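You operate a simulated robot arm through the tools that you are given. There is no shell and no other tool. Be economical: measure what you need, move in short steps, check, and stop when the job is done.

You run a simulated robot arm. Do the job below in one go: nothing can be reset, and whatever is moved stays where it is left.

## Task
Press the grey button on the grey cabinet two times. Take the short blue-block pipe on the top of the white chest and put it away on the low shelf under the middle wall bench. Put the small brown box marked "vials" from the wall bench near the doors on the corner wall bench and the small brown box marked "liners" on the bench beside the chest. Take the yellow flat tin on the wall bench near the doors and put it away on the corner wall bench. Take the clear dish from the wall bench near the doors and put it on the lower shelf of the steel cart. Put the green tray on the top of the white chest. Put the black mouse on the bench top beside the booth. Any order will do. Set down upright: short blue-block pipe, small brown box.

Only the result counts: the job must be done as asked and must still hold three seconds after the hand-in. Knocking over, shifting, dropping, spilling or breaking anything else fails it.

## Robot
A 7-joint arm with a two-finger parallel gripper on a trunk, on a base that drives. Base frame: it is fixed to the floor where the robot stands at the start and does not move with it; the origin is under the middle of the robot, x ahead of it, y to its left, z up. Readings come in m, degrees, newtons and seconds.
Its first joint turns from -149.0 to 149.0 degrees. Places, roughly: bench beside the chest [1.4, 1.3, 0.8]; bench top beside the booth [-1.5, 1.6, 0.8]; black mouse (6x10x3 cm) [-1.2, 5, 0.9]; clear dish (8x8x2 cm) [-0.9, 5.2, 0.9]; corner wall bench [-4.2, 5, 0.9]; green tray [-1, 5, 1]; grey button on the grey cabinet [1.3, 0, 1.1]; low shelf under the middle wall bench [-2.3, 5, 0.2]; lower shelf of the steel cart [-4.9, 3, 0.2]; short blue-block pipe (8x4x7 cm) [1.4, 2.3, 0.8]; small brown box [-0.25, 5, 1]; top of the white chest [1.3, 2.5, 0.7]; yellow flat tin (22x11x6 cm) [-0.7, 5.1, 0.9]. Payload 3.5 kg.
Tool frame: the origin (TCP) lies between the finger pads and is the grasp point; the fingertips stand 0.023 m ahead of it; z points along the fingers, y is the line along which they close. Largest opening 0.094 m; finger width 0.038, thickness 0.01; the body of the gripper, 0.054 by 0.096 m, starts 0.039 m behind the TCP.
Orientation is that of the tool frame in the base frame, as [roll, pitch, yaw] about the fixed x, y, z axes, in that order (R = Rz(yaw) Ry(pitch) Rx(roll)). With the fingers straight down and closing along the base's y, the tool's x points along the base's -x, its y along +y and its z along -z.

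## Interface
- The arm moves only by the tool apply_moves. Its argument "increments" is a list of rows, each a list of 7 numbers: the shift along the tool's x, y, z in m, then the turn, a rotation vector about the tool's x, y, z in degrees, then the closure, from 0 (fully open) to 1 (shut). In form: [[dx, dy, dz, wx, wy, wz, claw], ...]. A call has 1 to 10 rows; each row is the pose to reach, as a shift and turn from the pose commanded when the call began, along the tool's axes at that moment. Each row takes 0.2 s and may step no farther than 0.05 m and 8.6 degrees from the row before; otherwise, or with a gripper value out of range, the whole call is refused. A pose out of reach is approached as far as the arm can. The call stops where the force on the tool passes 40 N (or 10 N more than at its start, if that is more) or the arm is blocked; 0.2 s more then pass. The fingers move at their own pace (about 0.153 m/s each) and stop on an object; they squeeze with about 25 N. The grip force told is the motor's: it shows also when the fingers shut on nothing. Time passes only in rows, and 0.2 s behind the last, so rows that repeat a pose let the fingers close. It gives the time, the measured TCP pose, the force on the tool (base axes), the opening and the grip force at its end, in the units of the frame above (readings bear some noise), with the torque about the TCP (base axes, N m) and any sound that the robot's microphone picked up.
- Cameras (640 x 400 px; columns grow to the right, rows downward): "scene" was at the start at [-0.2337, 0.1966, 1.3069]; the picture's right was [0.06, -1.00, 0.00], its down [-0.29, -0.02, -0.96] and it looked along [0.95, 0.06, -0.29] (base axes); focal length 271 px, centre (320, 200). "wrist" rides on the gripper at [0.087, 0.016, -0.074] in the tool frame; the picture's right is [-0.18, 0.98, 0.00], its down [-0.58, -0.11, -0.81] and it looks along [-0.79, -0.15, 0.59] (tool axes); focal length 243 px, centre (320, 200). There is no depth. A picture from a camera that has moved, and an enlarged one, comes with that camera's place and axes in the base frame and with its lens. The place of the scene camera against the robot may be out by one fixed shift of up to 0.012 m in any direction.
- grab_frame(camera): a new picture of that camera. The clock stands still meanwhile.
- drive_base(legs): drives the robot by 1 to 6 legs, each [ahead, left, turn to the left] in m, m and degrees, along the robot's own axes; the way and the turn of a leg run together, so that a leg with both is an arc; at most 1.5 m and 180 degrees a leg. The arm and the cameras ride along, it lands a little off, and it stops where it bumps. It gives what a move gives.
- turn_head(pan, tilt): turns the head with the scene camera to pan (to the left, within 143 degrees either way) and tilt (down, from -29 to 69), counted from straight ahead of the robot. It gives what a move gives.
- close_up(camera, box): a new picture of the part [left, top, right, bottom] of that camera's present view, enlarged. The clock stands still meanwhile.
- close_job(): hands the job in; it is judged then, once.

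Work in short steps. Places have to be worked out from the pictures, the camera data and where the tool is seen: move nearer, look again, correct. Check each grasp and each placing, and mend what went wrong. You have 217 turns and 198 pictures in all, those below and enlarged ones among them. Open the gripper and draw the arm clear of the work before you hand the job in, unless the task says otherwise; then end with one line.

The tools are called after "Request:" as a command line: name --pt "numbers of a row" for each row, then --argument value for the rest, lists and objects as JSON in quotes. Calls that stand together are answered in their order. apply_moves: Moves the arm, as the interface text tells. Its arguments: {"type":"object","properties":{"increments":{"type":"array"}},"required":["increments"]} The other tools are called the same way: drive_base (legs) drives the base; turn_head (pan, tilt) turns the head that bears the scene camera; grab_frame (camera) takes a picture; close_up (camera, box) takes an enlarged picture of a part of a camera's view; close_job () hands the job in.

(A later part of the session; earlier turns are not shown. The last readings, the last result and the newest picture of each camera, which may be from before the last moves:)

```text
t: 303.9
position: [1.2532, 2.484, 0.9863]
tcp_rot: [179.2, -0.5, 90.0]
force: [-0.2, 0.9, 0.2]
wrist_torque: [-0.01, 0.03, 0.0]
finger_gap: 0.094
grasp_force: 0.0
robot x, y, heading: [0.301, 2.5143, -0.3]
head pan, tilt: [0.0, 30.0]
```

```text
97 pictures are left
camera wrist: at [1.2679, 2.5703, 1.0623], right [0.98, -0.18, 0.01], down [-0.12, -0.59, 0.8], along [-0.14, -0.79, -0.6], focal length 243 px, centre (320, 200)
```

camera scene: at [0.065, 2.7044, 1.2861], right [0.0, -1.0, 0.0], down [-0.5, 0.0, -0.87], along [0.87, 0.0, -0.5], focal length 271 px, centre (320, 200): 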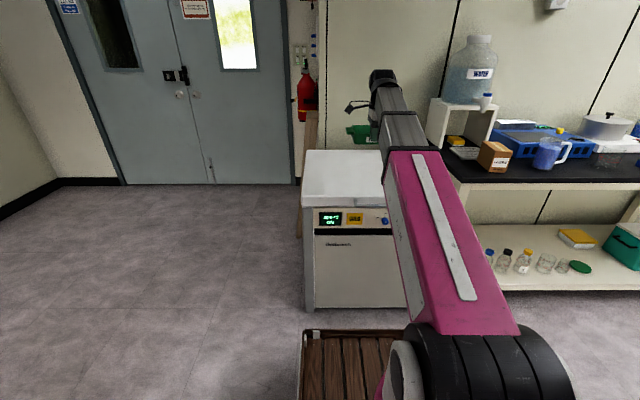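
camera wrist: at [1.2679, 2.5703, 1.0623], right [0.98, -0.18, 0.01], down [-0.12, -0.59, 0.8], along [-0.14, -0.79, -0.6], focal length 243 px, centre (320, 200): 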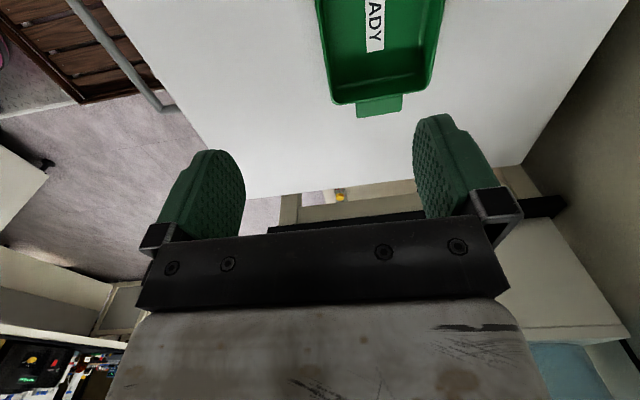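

The tray sits flat on the chest. Next is VIALS, beside the press. I retract while turning the tool back to closing across the view.

Request:
apply_moves --pt "0 -0.02 0 0 0 -8.6 0" --pt "0 -0.04 0 0 0 -17.2 0" --pt "0 -0.06 0 0 0 -25.8 0" --pt "0 -0.08 0 0 0 -34.4 0" --pt "0 -0.1 0 0 0 -43 0" --pt "0 -0.12 0 0 0 -51.6 0" --pt "0 -0.14 0 0 0 -60.2 0" --pt "0 -0.16 0 0 0 -68.8 0" --pt "0 -0.18 0 0 0 -77.4 0" --pt "0 -0.2 0 0 0 -86 0"

Request:
drive_base --legs '[[-0.1, 0, 0], [0, 0, 90], [1.3, 0, 0]]'

Request:
turn_head --pan 5 --tilt 22

Request:
grab_frame --camera "scene"

```text
t: 306.1
position: [1.0544, 2.483, 0.9829]
tcp_rot: [179.5, 0.8, 176.1]
force: [0.4, 0.4, 0.4]
wrist_torque: [-0.01, -0.03, -0.01]
finger_gap: 0.0939
grasp_force: 0.0
robot x, y, heading: [0.2986, 2.5123, -0.1]
head pan, tilt: [0.0, 30.0]
```

```text
t: 317.2
position: [0.1516, 4.5394, 0.983]
tcp_rot: [179.5, 0.7, -91.3]
force: [-0.7, 0.0, 1.3]
wrist_torque: [0.02, 0.04, 0.02]
finger_gap: 0.0938
grasp_force: 0.0
robot x, y, heading: [0.1564, 3.7862, 92.9]
head pan, tilt: [0.0, 30.0]
```

```text
t: 317.9
position: [0.1527, 4.5399, 0.9828]
tcp_rot: [179.5, 0.7, -91.2]
force: [-0.4, -0.9, -0.5]
wrist_torque: [-0.01, 0.01, -0.01]
finger_gap: 0.0941
grasp_force: 0.0
robot x, y, heading: [0.1569, 3.7906, 92.9]
head pan, tilt: [5.0, 22.0]
```

```text
96 pictures are left
camera scene: at [-0.026, 3.5406, 1.2989], right [0.99, 0.13, 0.0], down [0.05, -0.37, -0.93], along [-0.12, 0.92, -0.38], focal length 271 px, centre (320, 200)
```

scene: 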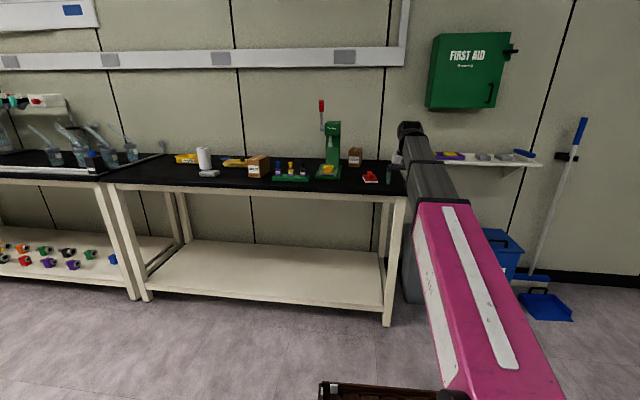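

Request:
close_up --camera "scene" --box '[290, 90, 418, 190]'

Request:
close_up --camera "scene" --box '[160, 130, 288, 210]'

```text
4.00 times, centred on (354, 140) of scene
camera zoom: at [-0.026, 3.5406, 1.2989], right [0.99, 0.13, 0.0], down [0.05, -0.37, -0.93], along [-0.12, 0.92, -0.38], focal length 1083 px, centre (184, 440)
```

zoom: 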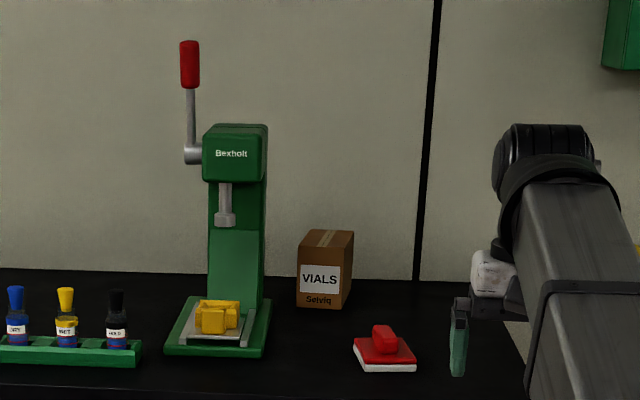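

```text
5.00 times, centred on (224, 170) of scene
camera zoom: at [-0.026, 3.5406, 1.2989], right [0.99, 0.13, 0.0], down [0.05, -0.37, -0.93], along [-0.12, 0.92, -0.38], focal length 1354 px, centre (800, 350)
```

zoom: 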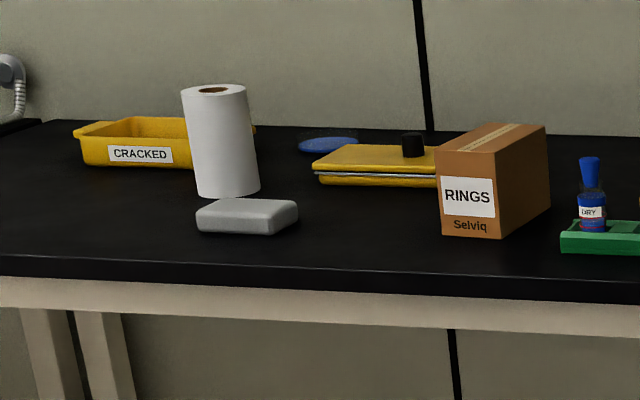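

From here VIALS stands at x≈-0.02, y≈5.17–5.27, and the press's right edge is at x≈-0.105, giving about 3 cm for the hand. I drive in front of it.

Request:
drive_base --legs '[[0.46, 0.1, -2.9]]'

Request:
grab_frame --camera "wrist"

Request:
close_up --camera "scene" --box '[290, 60, 450, 160]'

```text
t: 320.7
position: [0.0856, 4.9925, 0.983]
tcp_rot: [179.4, 0.8, -94.5]
force: [0.4, -0.4, 0.0]
wrist_torque: [-0.02, -0.01, -0.01]
finger_gap: 0.0941
grasp_force: 0.0
robot x, y, heading: [0.0526, 4.2452, 89.7]
head pan, tilt: [5.0, 22.0]
```

```text
93 pictures are left
camera wrist: at [0.0635, 4.9075, 1.0571], right [-0.97, 0.26, 0.01], down [0.16, 0.56, 0.81], along [0.21, 0.79, -0.58], focal length 243 px, centre (320, 200)
```

wrist: 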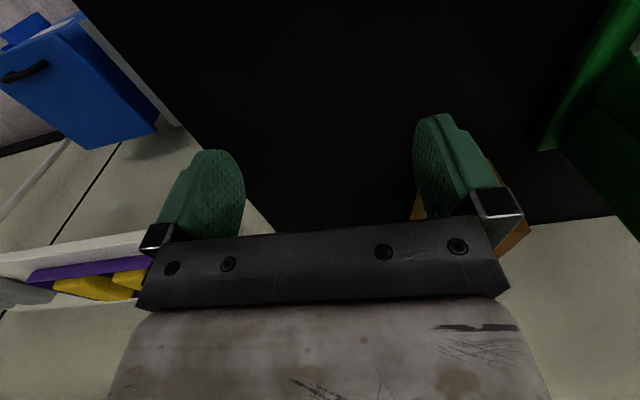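

```text
4.00 times, centred on (370, 110) of scene
camera zoom: at [-0.1473, 4.0048, 1.299], right [1.0, 0.08, 0.0], down [0.03, -0.37, -0.93], along [-0.07, 0.92, -0.37], focal length 1083 px, centre (120, 560)
```

zoom: 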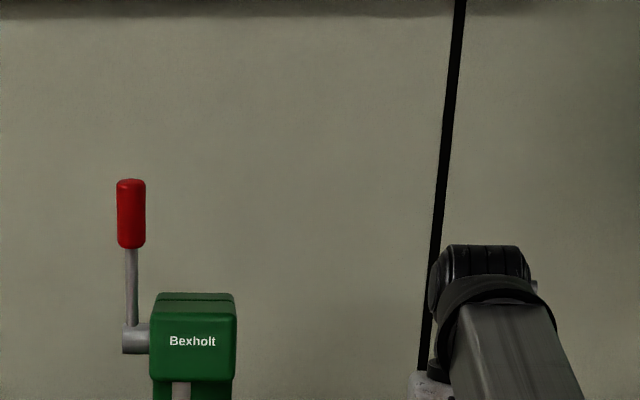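

The box is behind the right finger, further -x. I look lower with the scene camera to pin it down.

Request:
turn_head --pan 0 --tilt 30

Request:
close_up --camera "scene" --box '[280, 60, 440, 160]'

```text
t: 321.4
position: [0.0849, 4.9927, 0.9837]
tcp_rot: [179.4, 0.8, -94.5]
force: [0.3, -0.2, 1.5]
wrist_torque: [-0.01, 0.01, -0.04]
finger_gap: 0.0938
grasp_force: 0.0
robot x, y, heading: [0.0483, 4.2395, 89.5]
head pan, tilt: [0.0, 30.0]
```

```text
4.00 times, centred on (360, 110) of scene
camera zoom: at [-0.1392, 4.0027, 1.2862], right [1.0, -0.01, 0.0], down [-0.01, -0.5, -0.87], along [0.01, 0.87, -0.5], focal length 1083 px, centre (160, 560)
```

zoom: 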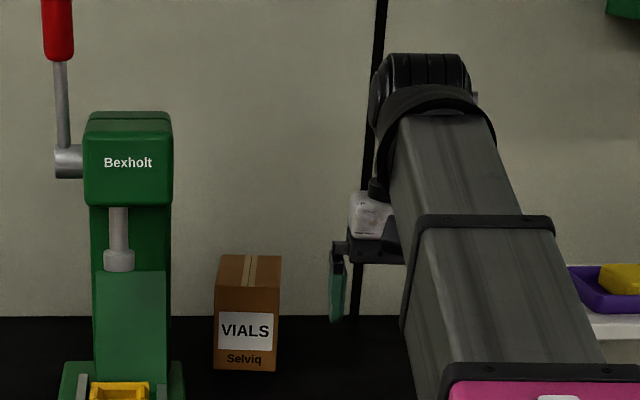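

VIALS: front centre [-0.027, 5.175], turned ~7°, so centre ≈[-0.021, 5.225]. I shift the hand left in front of it and nudge the base 3 cm ahead.

Request:
apply_moves --pt "0.003 0.036 0 0 0 1 0" --pt "0.005 0.072 0 0 0 2 0" --pt "0.0083 0.105 0 0 0 3.2 0"

Request:
drive_base --legs '[[0.03, 0, 0.4]]'

Request:
grab_frame --camera "wrist"

```text
t: 322.1
position: [-0.0177, 4.994, 0.9867]
tcp_rot: [179.4, 0.9, -97.8]
force: [0.5, -0.5, -0.2]
wrist_torque: [-0.01, 0.0, -0.03]
finger_gap: 0.0939
grasp_force: 0.1
robot x, y, heading: [0.0471, 4.2401, 89.2]
head pan, tilt: [0.0, 30.0]
```

```text
t: 323.0
position: [-0.0242, 5.0218, 0.9866]
tcp_rot: [179.5, 0.8, -97.4]
force: [0.2, 0.0, 0.2]
wrist_torque: [0.02, -0.03, -0.02]
finger_gap: 0.0942
grasp_force: 0.1
robot x, y, heading: [0.05, 4.2683, 89.8]
head pan, tilt: [0.0, 30.0]
```

```text
90 pictures are left
camera wrist: at [-0.0503, 4.9384, 1.0594], right [-0.95, 0.31, 0.01], down [0.19, 0.55, 0.81], along [0.24, 0.78, -0.58], focal length 243 px, centre (320, 200)
```

wrist: 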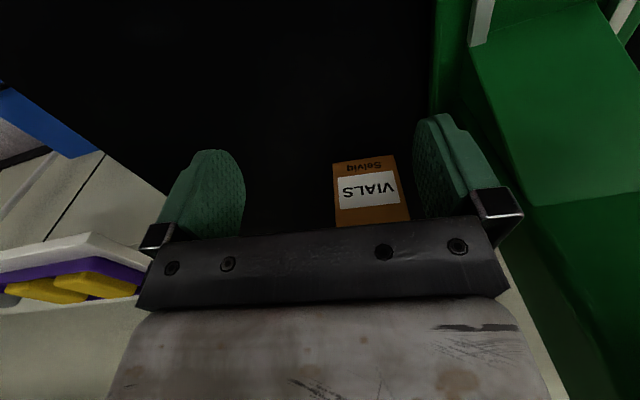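

I raise 4 cm and move forward over the box.

Request:
apply_moves --pt "-0.02 0.003 -0.03 0 0 0 0" --pt "-0.06 0.008 -0.04 0 0 0 0" --pt "-0.105 0.014 -0.04 0 0 0 0" --pt "-0.15 0.02 -0.04 0 0 0 0" --pt "-0.19 0.026 -0.04 0 0 0 0"

Request:
grab_frame --camera "wrist"

Request:
close_up --camera "scene" --box '[280, 40, 440, 140]'

```text
t: 324.2
position: [-0.0262, 5.2165, 1.0279]
tcp_rot: [179.4, 0.8, -97.3]
force: [0.5, 0.2, 0.2]
wrist_torque: [0.04, -0.01, 0.0]
finger_gap: 0.094
grasp_force: 0.0
robot x, y, heading: [0.0491, 4.2686, 90.0]
head pan, tilt: [0.0, 30.0]
```

```text
89 pictures are left
camera wrist: at [-0.052, 5.1314, 1.1024], right [-0.95, 0.31, 0.01], down [0.19, 0.55, 0.81], along [0.24, 0.78, -0.58], focal length 243 px, centre (320, 200)
```

wrist: 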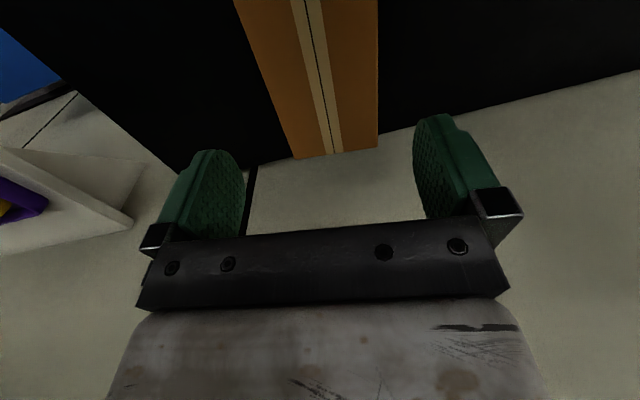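

```text
4.00 times, centred on (360, 90) of scene
camera zoom: at [-0.1372, 4.0311, 1.2861], right [1.0, 0.0, 0.0], down [0.0, -0.5, -0.87], along [0.0, 0.87, -0.5], focal length 1083 px, centre (160, 640)
```

zoom: 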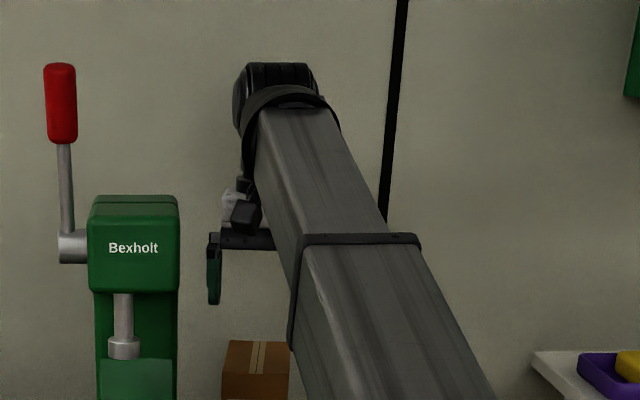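

Box centre is ≈[-0.030, 5.22]. I adjust, descend to z≈0.93 and close.

Request:
apply_moves --pt "0 0.004 0.02 0 0 -1 0" --pt "0 0.004 0.05 0 0 -1 0" --pt "0 0.004 0.08 0 0 -1 0" --pt "0 0.004 0.097 0 0 -1 0" --pt "0 0.004 0.097 0 0 -1 0.3" --pt "0 0.004 0.097 0 0 -1 0.7" --pt "0 0.004 0.097 0 0 -1 1"

```text
t: 325.8
position: [-0.0303, 5.2159, 0.9305]
tcp_rot: [179.4, 0.8, -96.3]
force: [1.6, -1.2, 0.1]
wrist_torque: [-0.01, -0.27, 0.03]
finger_gap: 0.0698
grasp_force: 25.3
robot x, y, heading: [0.0493, 4.2663, 89.6]
head pan, tilt: [0.0, 30.0]
```

Gripped at 70 mm. I lift, back the base 0.6 m off, then draw the arm in.

Request:
apply_moves --pt "0 0 -0.04 0 0 0 1" --pt "0 0 -0.08 0 0 0 1" --pt "0 0 -0.11 0 0 0 1"

Request:
drive_base --legs '[[-0.6, 0.0, 0]]'

Request:
apply_moves --pt "0.04 0 0.01 0 0 0 1" --pt "0.08 0 0.02 0 0 0 1" --pt "0.12 0 0.03 0 0 0 1" --pt "0.16 0 0.05 0 0 0 1" --pt "0.2 0 0.06 0 0 0 1" --pt "0.24 0 0.06 0 0 0 1" --pt "0.27 0 0.06 0 0 0 1"

Request:
grab_frame --camera "wrist"

```text
t: 326.6
position: [-0.0272, 5.2156, 1.0419]
tcp_rot: [179.5, 0.8, -96.3]
force: [0.7, 0.4, -4.1]
wrist_torque: [0.06, 0.0, 0.02]
finger_gap: 0.07
grasp_force: 25.1
robot x, y, heading: [0.0495, 4.2683, 89.9]
head pan, tilt: [0.0, 30.0]
```

```text
t: 329.9
position: [-0.0318, 4.6211, 1.0412]
tcp_rot: [179.4, 0.8, -96.1]
force: [0.2, 0.4, -4.4]
wrist_torque: [0.02, -0.05, 0.0]
finger_gap: 0.0699
grasp_force: 25.2
robot x, y, heading: [0.0483, 3.6756, 90.0]
head pan, tilt: [0.0, 30.0]
```

```text
t: 331.5
position: [-0.0614, 4.3519, 0.9773]
tcp_rot: [179.4, 0.8, -96.0]
force: [0.7, 0.1, -4.1]
wrist_torque: [0.05, 0.01, -0.02]
finger_gap: 0.07
grasp_force: 25.3
robot x, y, heading: [0.0505, 3.6731, 89.8]
head pan, tilt: [0.0, 30.0]
```

```text
87 pictures are left
camera wrist: at [-0.0869, 4.2668, 1.0509], right [-0.96, 0.29, 0.01], down [0.18, 0.55, 0.81], along [0.23, 0.78, -0.58], focal length 243 px, centre (320, 200)
```

wrist: 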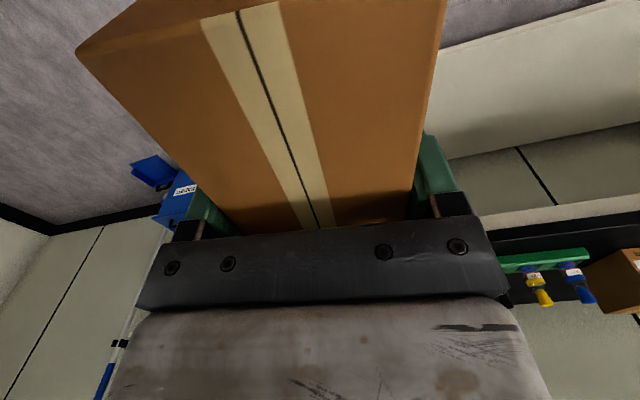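

VIALS held. I turn to heading 180, shift to y≈4.05 and drive the first stretch along the aisle.

Request:
drive_base --legs '[[0, 0, 90], [0.3, -0.4, 0], [0.9, 0, 0]]'

```text
t: 342.7
position: [-1.8338, 3.959, 0.9767]
tcp_rot: [179.5, 0.9, -5.9]
force: [0.7, -0.1, -4.3]
wrist_torque: [0.02, 0.03, 0.01]
finger_gap: 0.0703
grasp_force: 25.6
robot x, y, heading: [-1.1585, 4.0697, -179.9]
head pan, tilt: [0.0, 30.0]
```

On track at y=4.07. I continue to x≈-3.6 and look at the corner bench.

Request:
drive_base --legs '[[1.25, 0, 0], [1.2, 0, 0]]'

Request:
turn_head --pan -45 --tilt 20

Request:
grab_frame --camera "scene"

Request:
turn_head --pan 25 --tilt 20

Request:
grab_frame --camera "scene"

```text
t: 354.7
position: [-4.2783, 3.8908, 0.9776]
tcp_rot: [179.4, 0.8, -4.9]
force: [0.2, 0.2, -4.3]
wrist_torque: [0.04, 0.04, 0.01]
finger_gap: 0.0699
grasp_force: 24.9
robot x, y, heading: [-3.6039, 4.0135, -178.8]
head pan, tilt: [0.0, 30.0]
```

```text
t: 355.8
position: [-4.2789, 3.8908, 0.9773]
tcp_rot: [179.4, 0.8, -4.9]
force: [0.5, 0.4, -4.5]
wrist_torque: [0.03, 0.06, 0.04]
finger_gap: 0.0698
grasp_force: 25.2
robot x, y, heading: [-3.609, 4.0175, -179.0]
head pan, tilt: [-45.0, 20.0]
```

```text
86 pictures are left
camera scene: at [-3.3366, 3.8985, 1.3022], right [0.69, 0.72, 0.0], down [0.25, -0.24, -0.94], along [-0.68, 0.65, -0.34], focal length 271 px, centre (320, 200)
```

scene: 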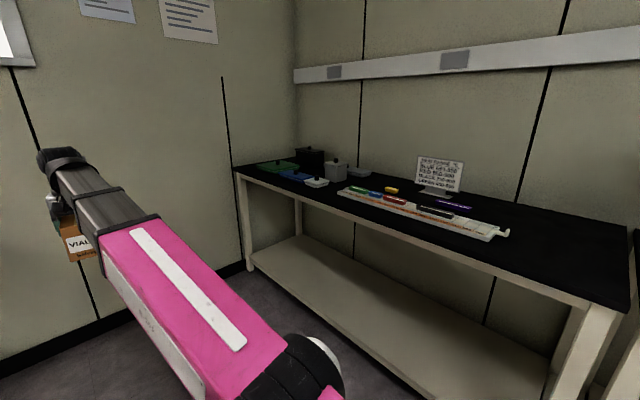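

```text
t: 357.2
position: [-4.2782, 3.8903, 0.9778]
tcp_rot: [179.4, 0.8, -4.9]
force: [-0.4, -0.5, -4.6]
wrist_torque: [0.02, 0.02, -0.03]
finger_gap: 0.0698
grasp_force: 24.9
robot x, y, heading: [-3.6076, 4.0175, -178.7]
head pan, tilt: [25.0, 20.0]
```

```text
85 pictures are left
camera scene: at [-3.3529, 3.7931, 1.3022], right [-0.44, 0.9, 0.0], down [0.31, 0.15, -0.94], along [-0.84, -0.41, -0.34], focal length 271 px, centre (320, 200)
```

scene: 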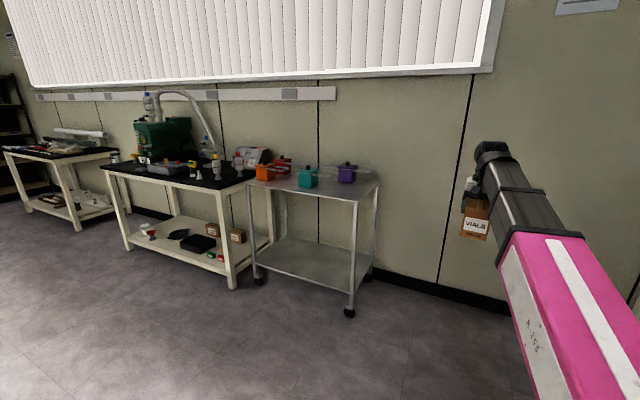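

The corner bench is mostly filled by a rail with test tubes; its right end (x≈-3.5…-3.25) and the area behind are free. I turn to face it for a closer look.

Request:
drive_base --legs '[[-0.12, 0, -91]]'

Request:
turn_head --pan 0 --tilt 28

Request:
grab_frame --camera "scene"

Request:
grab_frame --camera "wrist"

```text
t: 361.5
position: [-3.6396, 4.6168, 0.9762]
tcp_rot: [179.4, 0.8, -96.2]
force: [0.1, 0.2, -4.3]
wrist_torque: [0.04, -0.03, 0.01]
finger_gap: 0.0699
grasp_force: 24.2
robot x, y, heading: [-3.5325, 3.9412, 89.7]
head pan, tilt: [25.0, 20.0]
```

```text
t: 362.4
position: [-3.641, 4.6157, 0.9777]
tcp_rot: [179.5, 0.8, -96.1]
force: [-1.0, 0.2, -4.9]
wrist_torque: [0.05, -0.02, 0.01]
finger_gap: 0.0702
grasp_force: 25.0
robot x, y, heading: [-3.5262, 3.9395, 90.0]
head pan, tilt: [0.0, 28.0]
```

```text
84 pictures are left
camera scene: at [-3.717, 3.7036, 1.2893], right [1.0, 0.0, 0.0], down [0.0, -0.47, -0.88], along [0.0, 0.88, -0.47], focal length 271 px, centre (320, 200)
```

scene: 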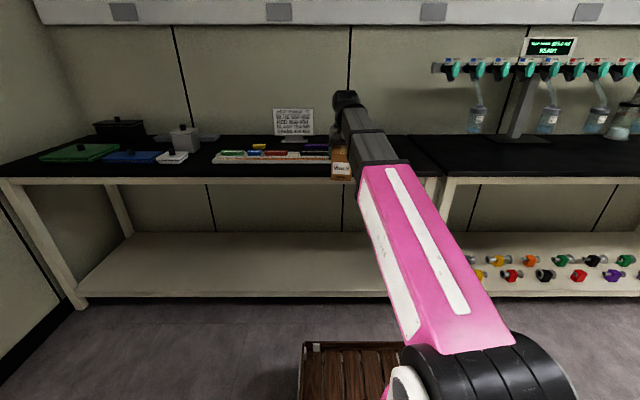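

```text
83 pictures are left
camera wrist: at [-3.6653, 4.532, 1.051], right [-0.96, 0.29, 0.01], down [0.18, 0.55, 0.81], along [0.23, 0.78, -0.58], focal length 243 px, centre (320, 200)
```

wrist: 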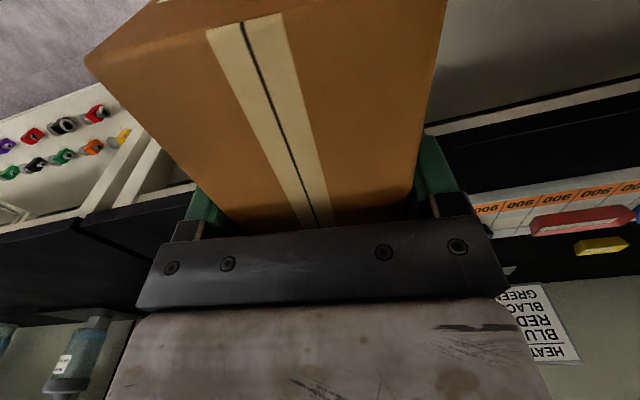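

The arm hides the right end; I strafe left 0.5 m and look back at it.

Request:
drive_base --legs '[[0, 0.5, 0]]'

Request:
turn_head --pan -40 --tilt 25

Request:
close_up --camera "scene" --box '[220, 80, 460, 230]'

```text
t: 365.2
position: [-4.1258, 4.6202, 0.9768]
tcp_rot: [179.4, 0.8, -96.5]
force: [0.0, 0.3, -4.4]
wrist_torque: [0.05, -0.02, 0.02]
finger_gap: 0.0697
grasp_force: 25.5
robot x, y, heading: [-4.0198, 3.9421, 89.9]
head pan, tilt: [0.0, 28.0]
```

```text
t: 366.3
position: [-4.1272, 4.6197, 0.9777]
tcp_rot: [179.3, 0.9, -96.5]
force: [-0.2, -0.6, -4.9]
wrist_torque: [0.07, 0.05, -0.01]
finger_gap: 0.0699
grasp_force: 25.1
robot x, y, heading: [-4.0196, 3.9421, 89.6]
head pan, tilt: [-40.0, 25.0]
```

```text
2.67 times, centred on (340, 155) of scene
camera zoom: at [-4.1498, 3.6861, 1.2941], right [0.76, -0.65, 0.0], down [-0.27, -0.32, -0.91], along [0.59, 0.69, -0.42], focal length 722 px, centre (267, 320)
```

zoom: 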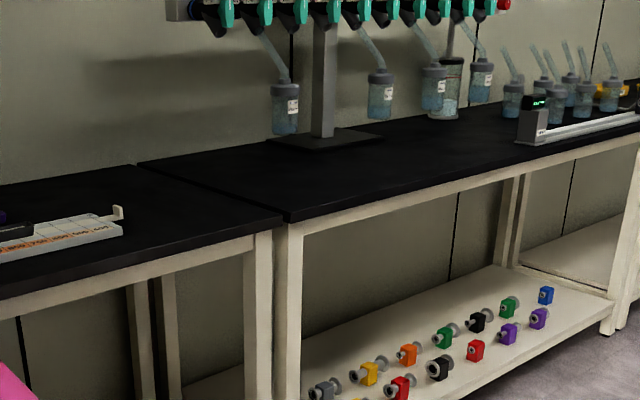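

The right end is free: rail ends at x≈-3.47, bench end x≈-3.18. VIALS goes to the back at [-3.30, 5.19], leaving the front for the tin. I drive there.

Request:
drive_base --legs '[[0, -0.83, 0], [0.31, 0, 0]]'

Request:
turn_head --pan 0 --tilt 28

Request:
grab_frame --camera "scene"

```text
t: 372.4
position: [-3.3002, 4.9304, 0.9779]
tcp_rot: [179.4, 0.8, -96.7]
force: [-0.4, -0.4, -4.3]
wrist_torque: [0.03, 0.0, -0.01]
finger_gap: 0.0699
grasp_force: 24.8
robot x, y, heading: [-3.194, 4.254, 89.5]
head pan, tilt: [-40.0, 25.0]
```

```text
t: 373.5
position: [-3.3, 4.9306, 0.9778]
tcp_rot: [179.5, 0.8, -96.7]
force: [0.4, -0.2, -3.7]
wrist_torque: [0.03, -0.02, 0.01]
finger_gap: 0.0697
grasp_force: 25.1
robot x, y, heading: [-3.1961, 4.2525, 89.5]
head pan, tilt: [0.0, 28.0]
```

```text
81 pictures are left
camera scene: at [-3.3849, 4.0184, 1.2893], right [1.0, -0.01, 0.0], down [-0.01, -0.47, -0.88], along [0.01, 0.88, -0.47], focal length 271 px, centre (320, 200)
```

scene: 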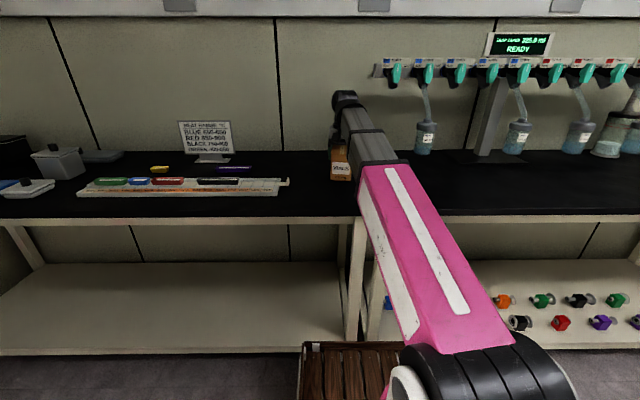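

Clear. I extend to y≈5.19 and lower toward the top.

Request:
apply_moves --pt "-0.045 0.005 0 0 0 0 1" --pt "-0.09 0.01 0 0 0 0 1" --pt "-0.135 0.015 0 0 0 0 1" --pt "-0.18 0.02 0 0 0 0 1" --pt "-0.225 0.026 0 0 0 0 1" --pt "-0.258 0.03 0.01 0 0 0 1" --pt "-0.258 0.03 0.03 0 0 0 1" --pt "-0.258 0.03 0.038 0 0 0 1" --pt "-0.258 0.03 0.043 0 0 0 1"

```text
t: 375.5
position: [-3.2993, 5.1912, 0.937]
tcp_rot: [179.4, 0.9, -96.8]
force: [0.5, -0.2, -3.6]
wrist_torque: [0.05, -0.02, 0.01]
finger_gap: 0.0698
grasp_force: 25.0
robot x, y, heading: [-3.1943, 4.2518, 89.5]
head pan, tilt: [0.0, 28.0]
```

Nearly down; I probe the last millimetres.

Request:
apply_moves --pt "0 0 0.004 0 0 0 1" --pt "0 0 0.008 0 0 0 1" --pt "0 0 0.011 0 0 0 1" --pt "0 0 0.014 0 0 0 1"

```text
t: 376.5
position: [-3.3006, 5.1911, 0.9242]
tcp_rot: [179.5, 0.8, -96.7]
force: [1.0, -0.2, 20.9]
wrist_torque: [-0.11, -0.98, 0.04]
finger_gap: 0.07
grasp_force: 24.7
robot x, y, heading: [-3.1967, 4.2553, 89.7]
head pan, tilt: [0.0, 28.0]
```

Contact at 21 N. I release and rise.

Request:
apply_moves --pt "0 0 -0.001 0 0 0 1" --pt "0 0 -0.001 0 0 0 0.5" --pt "0 0 -0.001 0 0 0 0" --pt "0 0 -0.001 0 0 0 0" --pt "0 0 -0.03 0 0 0 0" --pt "0 0 -0.07 0 0 0 0" --pt "0 0 -0.1 0 0 0 0"

Request:
grab_frame --camera "wrist"

Request:
close_up --camera "scene" --box '[260, 70, 420, 170]'

```text
t: 378.1
position: [-3.2988, 5.1903, 1.0261]
tcp_rot: [179.4, 0.7, -96.7]
force: [-0.4, 0.2, 0.5]
wrist_torque: [0.02, 0.01, -0.01]
finger_gap: 0.0941
grasp_force: 0.0
robot x, y, heading: [-3.1946, 4.2547, 89.2]
head pan, tilt: [0.0, 28.0]
```

```text
80 pictures are left
camera wrist: at [-3.3252, 5.1054, 1.0989], right [-0.95, 0.3, 0.01], down [0.18, 0.55, 0.81], along [0.23, 0.78, -0.58], focal length 243 px, centre (320, 200)
```

wrist: 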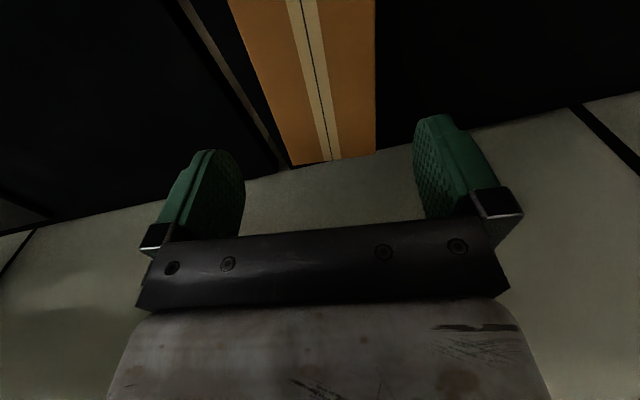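

```text
4.00 times, centred on (340, 120) of scene
camera zoom: at [-3.3849, 4.0183, 1.2893], right [1.0, -0.01, 0.0], down [0.0, -0.47, -0.88], along [0.01, 0.88, -0.47], focal length 1083 px, centre (240, 520)
```

zoom: 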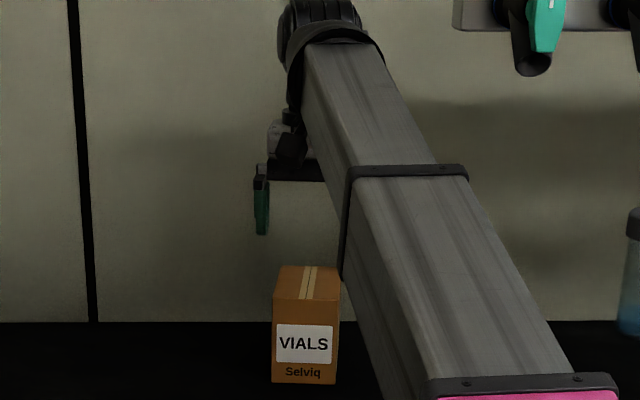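

VIALS stands on the corner bench. I back off, retract the arm, and return along the aisle for the tin.

Request:
drive_base --legs '[[-0.22, 0, 0.5]]'

Request:
apply_moves --pt "0.04 0 0.0 0 0 0 0" --pt "0.08 0 0.01 0 0 0 0" --pt "0.12 0 0.02 0 0 0 0" --pt "0.16 0 0.03 0 0 0 0" --pt "0.2 0 0.04 0 0 0 0" --pt "0.24 0 0.05 0 0 -3 0" --pt "0.265 -0.02 0.05 0 0 -6 0"

Request:
drive_base --legs '[[0, 0, -90], [1.2, 0, 0], [1.2, 0, 0]]'

```text
t: 379.8
position: [-3.3071, 4.9679, 1.0232]
tcp_rot: [179.4, 0.9, -96.3]
force: [0.1, -0.8, 0.6]
wrist_torque: [0.01, 0.0, -0.01]
finger_gap: 0.0938
grasp_force: 0.1
robot x, y, heading: [-3.1979, 4.0344, 89.3]
head pan, tilt: [0.0, 28.0]
```

```text
t: 381.4
position: [-3.3166, 4.7025, 0.9736]
tcp_rot: [179.6, 0.8, -90.1]
force: [0.7, -0.4, -0.4]
wrist_torque: [0.01, 0.02, -0.01]
finger_gap: 0.0942
grasp_force: 0.0
robot x, y, heading: [-3.194, 4.0348, 89.9]
head pan, tilt: [0.0, 28.0]
```

```text
t: 396.9
position: [-0.148, 4.1496, 0.9727]
tcp_rot: [179.6, 0.8, 179.7]
force: [-0.3, 0.0, -0.2]
wrist_torque: [-0.04, 0.0, 0.01]
finger_gap: 0.0938
grasp_force: 0.2
robot x, y, heading: [-0.82, 4.0313, -0.3]
head pan, tilt: [0.0, 28.0]
```

I turn to face the bench and look at the tin and dish.

Request:
drive_base --legs '[[0, 0, 90]]'

Request:
turn_head --pan 0 --tilt 28

Request:
grab_frame --camera "scene"

Request:
grab_frame --camera "wrist"

```text
t: 401.0
position: [-0.9249, 4.7012, 0.9735]
tcp_rot: [179.6, 0.8, -91.4]
force: [0.8, 0.3, -0.2]
wrist_torque: [0.01, 0.03, 0.02]
finger_gap: 0.0938
grasp_force: 0.0
robot x, y, heading: [-0.8206, 4.0252, 88.8]
head pan, tilt: [0.0, 28.0]
```

```text
t: 401.6
position: [-0.926, 4.7012, 0.9737]
tcp_rot: [179.5, 0.8, -91.4]
force: [0.4, 0.9, 0.8]
wrist_torque: [0.0, -0.03, -0.02]
finger_gap: 0.0939
grasp_force: 0.0
robot x, y, heading: [-0.8188, 4.0273, 88.8]
head pan, tilt: [0.0, 28.0]
```

```text
78 pictures are left
camera scene: at [-1.0104, 3.7944, 1.2893], right [1.0, -0.02, 0.0], down [-0.01, -0.47, -0.88], along [0.02, 0.88, -0.47], focal length 271 px, centre (320, 200)
```

scene: 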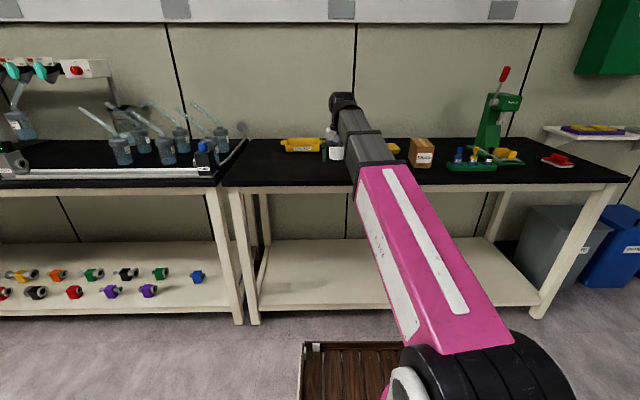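

```text
77 pictures are left
camera wrist: at [-0.9434, 4.6144, 1.0466], right [-0.98, 0.21, 0.01], down [0.13, 0.57, 0.81], along [0.16, 0.8, -0.58], focal length 243 px, centre (320, 200)
```

wrist: 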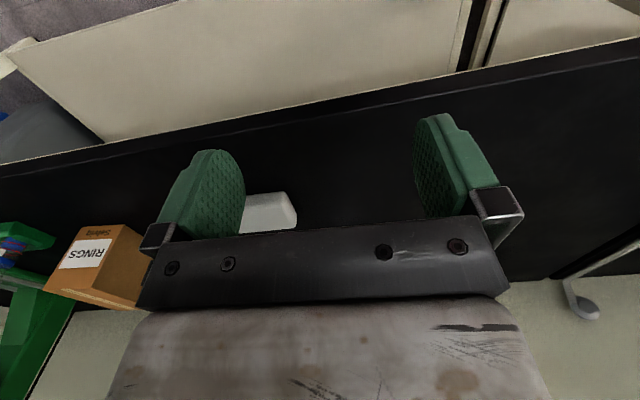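

I align with the tin: right 0.21 m and ahead 0.15 m.

Request:
drive_base --legs '[[0.15, -0.215, 1.2]]'

Request:
grab_frame --camera "wrist"

Request:
close_up --camera "scene" --box '[240, 70, 400, 170]'

```text
t: 403.5
position: [-0.7255, 4.8448, 0.9725]
tcp_rot: [179.5, 0.8, -90.2]
force: [-0.6, -0.5, -0.2]
wrist_torque: [0.01, -0.01, 0.03]
finger_gap: 0.0941
grasp_force: 0.2
robot x, y, heading: [-0.6044, 4.1754, 89.7]
head pan, tilt: [0.0, 28.0]
```

```text
76 pictures are left
camera wrist: at [-0.7406, 4.7585, 1.0466], right [-0.98, 0.19, 0.01], down [0.12, 0.57, 0.81], along [0.15, 0.8, -0.58], focal length 243 px, centre (320, 200)
```

wrist: 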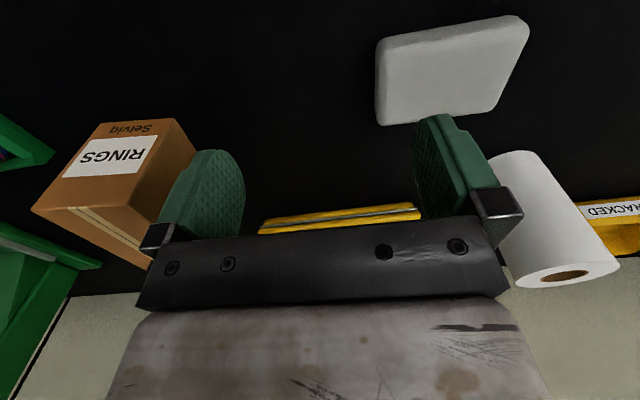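

```text
4.00 times, centred on (320, 120) of scene
camera zoom: at [-0.7901, 3.9373, 1.2893], right [1.0, 0.0, 0.0], down [0.0, -0.47, -0.88], along [0.0, 0.88, -0.47], focal length 1083 px, centre (320, 520)
```

zoom: 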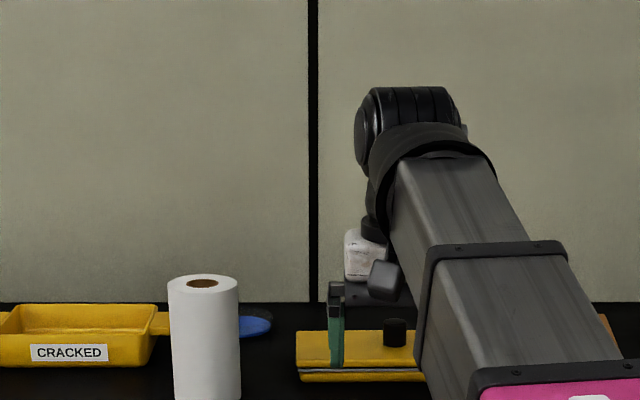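

The knob is near [-0.707, 5.09], its top z≈0.92 and the tin's lid z≈0.894. I move forward above it and check.

Request:
apply_moves --pt "-0.04 -0.008 -0.01 0 0 0 0" --pt "-0.085 -0.016 -0.01 0 0 0 0" --pt "-0.13 -0.018 -0.01 0 0 0 0" --pt "-0.175 -0.018 -0.01 0 0 0 0" --pt "-0.21 -0.018 -0.01 0 0 0 0"

Request:
grab_frame --camera "wrist"

```text
t: 404.7
position: [-0.7043, 5.0548, 0.9839]
tcp_rot: [179.5, 0.8, -90.1]
force: [0.6, 0.4, -0.9]
wrist_torque: [0.01, 0.03, -0.01]
finger_gap: 0.0941
grasp_force: 0.1
robot x, y, heading: [-0.6031, 4.1731, 90.0]
head pan, tilt: [0.0, 28.0]
```

```text
74 pictures are left
camera wrist: at [-0.7208, 4.9681, 1.0569], right [-0.98, 0.19, 0.01], down [0.12, 0.57, 0.81], along [0.15, 0.8, -0.58], focal length 243 px, centre (320, 200)
```

wrist: 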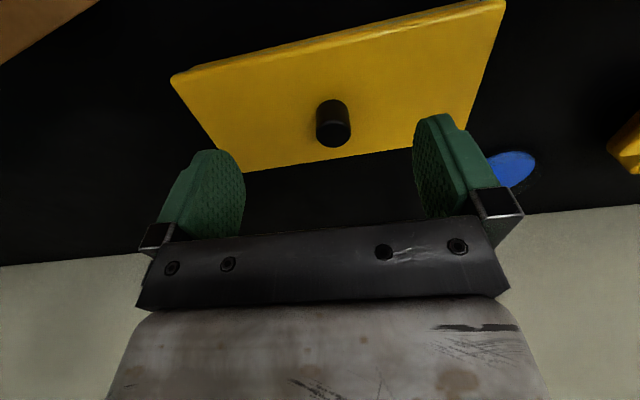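

Knob centre ≈[-0.711, 5.076]; the tin lies straight along x. I move over it and descend around the knob, then close.

Request:
apply_moves --pt "-0.021 0.007 0.0 0 0 0 0" --pt "-0.021 0.007 0.03 0 0 0 0" --pt "-0.021 0.007 0.05 0 0 0 0" --pt "-0.021 0.007 0.062 0 0 0 0" --pt "-0.021 0.007 0.062 0 0 0 0.4" --pt "-0.021 0.007 0.062 0 0 0 0.8" --pt "-0.021 0.007 0.062 0 0 0 1" --pt "-0.021 0.007 0.062 0 0 0 1"

Request:
grab_frame --camera "wrist"

```text
t: 406.5
position: [-0.7115, 5.0763, 0.9229]
tcp_rot: [179.5, 0.8, -90.0]
force: [-0.3, -0.1, 0.5]
wrist_torque: [0.14, -0.2, -0.03]
finger_gap: 0.0251
grasp_force: 24.4
robot x, y, heading: [-0.6027, 4.1761, 90.0]
head pan, tilt: [0.0, 28.0]
```

```text
73 pictures are left
camera wrist: at [-0.7276, 4.9894, 0.9973], right [-0.98, 0.19, 0.01], down [0.12, 0.57, 0.81], along [0.15, 0.8, -0.58], focal length 243 px, centre (320, 200)
```

wrist: 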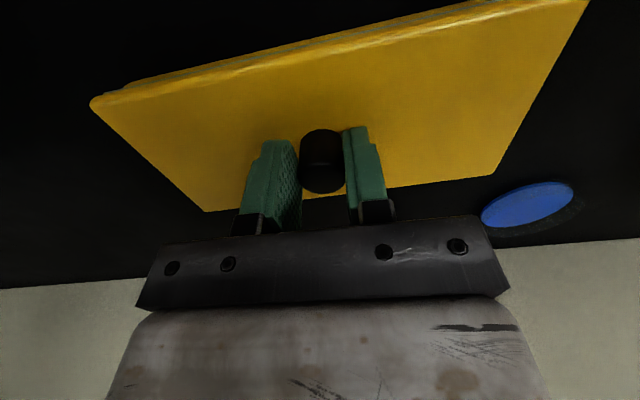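

Gripped at 25 mm. I lift 4 cm and check that the whole tin comes with the knob.

Request:
apply_moves --pt "0 0 -0.01 0 0 0 1" --pt "0 0 -0.02 0 0 0 1" --pt "0 0 -0.04 0 0 0 1"

Request:
close_up --camera "scene" --box '[270, 90, 398, 170]'

```text
t: 407.3
position: [-0.7124, 5.0751, 0.9649]
tcp_rot: [179.5, 0.7, -90.1]
force: [0.3, 0.3, -1.9]
wrist_torque: [-0.04, 0.01, 0.0]
finger_gap: 0.0251
grasp_force: 25.2
robot x, y, heading: [-0.6069, 4.1764, 90.0]
head pan, tilt: [0.0, 28.0]
```

```text
5.00 times, centred on (334, 130) of scene
camera zoom: at [-0.7901, 3.9374, 1.2893], right [1.0, 0.0, 0.0], down [0.0, -0.47, -0.88], along [0.0, 0.88, -0.47], focal length 1354 px, centre (250, 550)
```

zoom: 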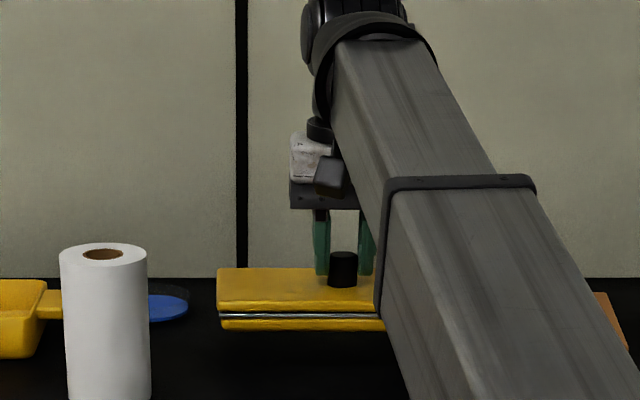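

The whole tin lifts. I raise further, back straight off and draw in.

Request:
apply_moves --pt "0 0 -0.03 0 0 0 1" --pt "0 0 -0.065 0 0 0 1"

Request:
drive_base --legs '[[-0.45, 0, 0]]'

Request:
apply_moves --pt "0.04 0 0.01 0 0 0 1" --pt "0.08 0 0.02 0 0 0 1" --pt "0.12 0 0.03 0 0 0 1" --pt "0.16 0 0.05 0 0 0 1" --pt "0.2 0 0.06 0 0 0 1" --pt "0.22 0 0.06 0 0 0 1"

Request:
grab_frame --camera "wrist"

```text
t: 407.9
position: [-0.7117, 5.0744, 1.0314]
tcp_rot: [179.6, 0.8, -90.2]
force: [-0.2, 0.4, -2.8]
wrist_torque: [-0.02, 0.03, -0.01]
finger_gap: 0.0252
grasp_force: 24.5
robot x, y, heading: [-0.6004, 4.1748, 89.9]
head pan, tilt: [0.0, 28.0]
```

```text
t: 410.6
position: [-0.7096, 4.6269, 1.0319]
tcp_rot: [179.6, 0.8, -90.4]
force: [-0.4, -0.1, -3.4]
wrist_torque: [-0.02, -0.04, -0.04]
finger_gap: 0.0252
grasp_force: 24.8
robot x, y, heading: [-0.6041, 3.7262, 89.7]
head pan, tilt: [0.0, 28.0]
```

```text
t: 412.0
position: [-0.7114, 4.4085, 0.9679]
tcp_rot: [179.6, 0.9, -90.4]
force: [-0.4, -0.2, -2.4]
wrist_torque: [-0.01, -0.01, -0.05]
finger_gap: 0.0251
grasp_force: 25.2
robot x, y, heading: [-0.6028, 3.7305, 89.9]
head pan, tilt: [0.0, 28.0]
```

```text
71 pictures are left
camera wrist: at [-0.7271, 4.3225, 1.0417], right [-0.98, 0.19, 0.01], down [0.12, 0.57, 0.81], along [0.15, 0.8, -0.58], focal length 243 px, centre (320, 200)
```

wrist: 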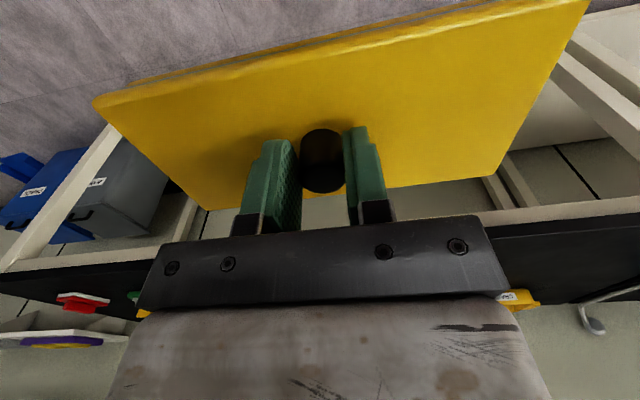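

Tin held firmly. I move to the aisle line, turn and drive to the corner bench.

Request:
drive_base --legs '[[0.31, 0, 0], [0, 0, 90], [1.3, 0, 0]]'

```text
t: 424.1
position: [-2.5915, 3.9208, 0.9685]
tcp_rot: [179.5, 0.8, 0.5]
force: [0.1, 0.4, -2.8]
wrist_torque: [0.0, -0.02, 0.01]
finger_gap: 0.0251
grasp_force: 25.0
robot x, y, heading: [-1.9093, 4.0384, -179.2]
head pan, tilt: [0.0, 28.0]
```

On track. I continue to x≈-3.23 and turn to face the bench.

Request:
drive_base --legs '[[1.32, 0, 0], [0, 0, -90.8]]'

Request:
grab_frame --camera "scene"

```text
t: 434.4
position: [-3.3334, 4.6996, 0.9684]
tcp_rot: [179.5, 0.8, -89.2]
force: [-0.2, -0.3, -3.4]
wrist_torque: [-0.05, 0.01, 0.01]
finger_gap: 0.0254
grasp_force: 24.8
robot x, y, heading: [-3.2194, 4.0177, 90.9]
head pan, tilt: [0.0, 28.0]
```

```text
70 pictures are left
camera scene: at [-3.3982, 3.7798, 1.2893], right [1.0, 0.01, 0.0], down [0.01, -0.47, -0.88], along [-0.01, 0.88, -0.47], focal length 271 px, centre (320, 200)
```

scene: 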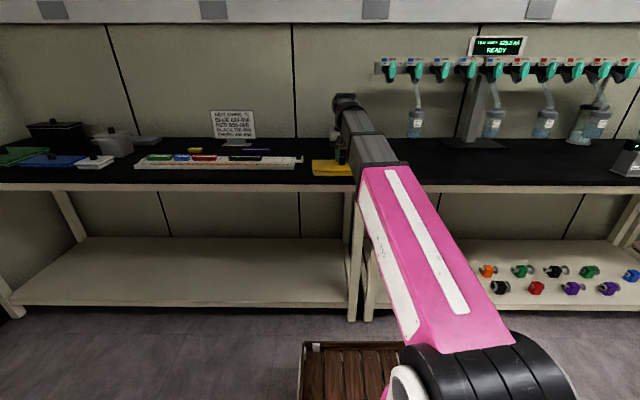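

Well aligned. I drive 0.15 m ahead, then extend 0.11 m and lower.

Request:
drive_base --legs '[[0.15, 0, -0.5]]'

Request:
close_up --camera "scene" --box '[220, 90, 412, 210]'

```text
t: 435.8
position: [-3.3263, 4.8501, 0.9685]
tcp_rot: [179.5, 0.8, -90.0]
force: [-0.2, 1.0, -2.9]
wrist_torque: [-0.04, 0.01, -0.02]
finger_gap: 0.0251
grasp_force: 25.3
robot x, y, heading: [-3.2158, 4.1693, 90.3]
head pan, tilt: [0.0, 28.0]
```

```text
3.33 times, centred on (316, 150) of scene
camera zoom: at [-3.4019, 3.9313, 1.2893], right [1.0, 0.0, 0.0], down [0.0, -0.47, -0.88], along [0.0, 0.88, -0.47], focal length 902 px, centre (333, 367)
```

zoom: 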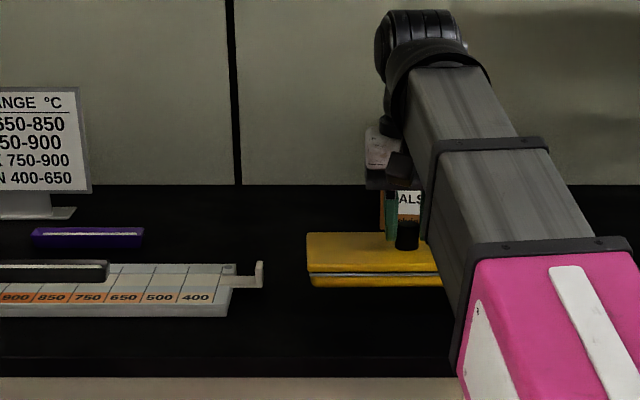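

The rail's hook ends at x≈-3.487, the tin's left end will be at -3.436. I extend and lower.

Request:
apply_moves --pt "-0.04 0.0 0 0 0 0 1" --pt "-0.08 0.0 0 0 0 0 1" --pt "-0.11 0.0 0.01 0 0 0 1" --pt "-0.11 0.0 0.03 0 0 0 1" --pt "-0.11 0.0 0.036 0 0 0 1" --pt "-0.11 0.0 0.04 0 0 0 1" --pt "-0.11 0.0 0.044 0 0 0 1" --pt "-0.11 0.0 0.047 0 0 0 1"

```text
t: 437.6
position: [-3.328, 4.9616, 0.9238]
tcp_rot: [179.5, 0.8, -89.9]
force: [-1.0, -0.4, 17.7]
wrist_torque: [0.12, -0.21, -0.04]
finger_gap: 0.0254
grasp_force: 25.0
robot x, y, heading: [-3.2158, 4.1676, 90.3]
head pan, tilt: [0.0, 28.0]
```

The tin is on the bench. I release, rise and check.

Request:
apply_moves --pt "0 0 -0.001 0 0 0 0.7" --pt "0 0 -0.001 0 0 0 0.3" --pt "0 0 -0.001 0 0 0 0.2" --pt "0 0 -0.03 0 0 0 0.2" --pt "0 0 -0.06 0 0 0 0" --pt "0.03 0 -0.06 0 0 0 0" --pt "0.07 0 -0.06 0 0 0 0" --pt "0.11 0 -0.06 0 0 0 0"

Request:
close_up --camera "scene" --box '[220, 90, 412, 210]'

```text
t: 439.4
position: [-3.326, 4.8492, 0.9822]
tcp_rot: [179.5, 0.8, -90.0]
force: [-1.1, -0.3, 0.6]
wrist_torque: [-0.02, 0.0, 0.0]
finger_gap: 0.0939
grasp_force: 0.1
robot x, y, heading: [-3.2161, 4.1719, 90.1]
head pan, tilt: [0.0, 28.0]
```

```text
3.33 times, centred on (316, 150) of scene
camera zoom: at [-3.4019, 3.9312, 1.2893], right [1.0, 0.0, 0.0], down [0.0, -0.47, -0.88], along [0.0, 0.88, -0.47], focal length 902 px, centre (333, 367)
```

zoom: 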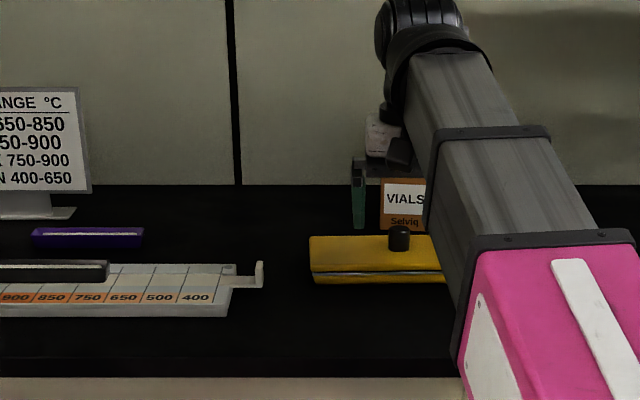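

The tin stands on the corner bench. Last item: the dish. I drive back along the aisle.

Request:
drive_base --legs '[[-0.14, 0, 0], [0, 0, -90], [1.2, 0, 0], [1.22, 0, 0]]'

```text
t: 456.2
position: [-0.0692, 4.2655, 0.9821]
tcp_rot: [179.4, 0.8, -177.1]
force: [-0.2, -0.7, 0.6]
wrist_torque: [-0.01, 0.0, -0.01]
finger_gap: 0.094
grasp_force: 0.1
robot x, y, heading: [-0.7402, 4.1195, 3.0]
head pan, tilt: [0.0, 28.0]
```

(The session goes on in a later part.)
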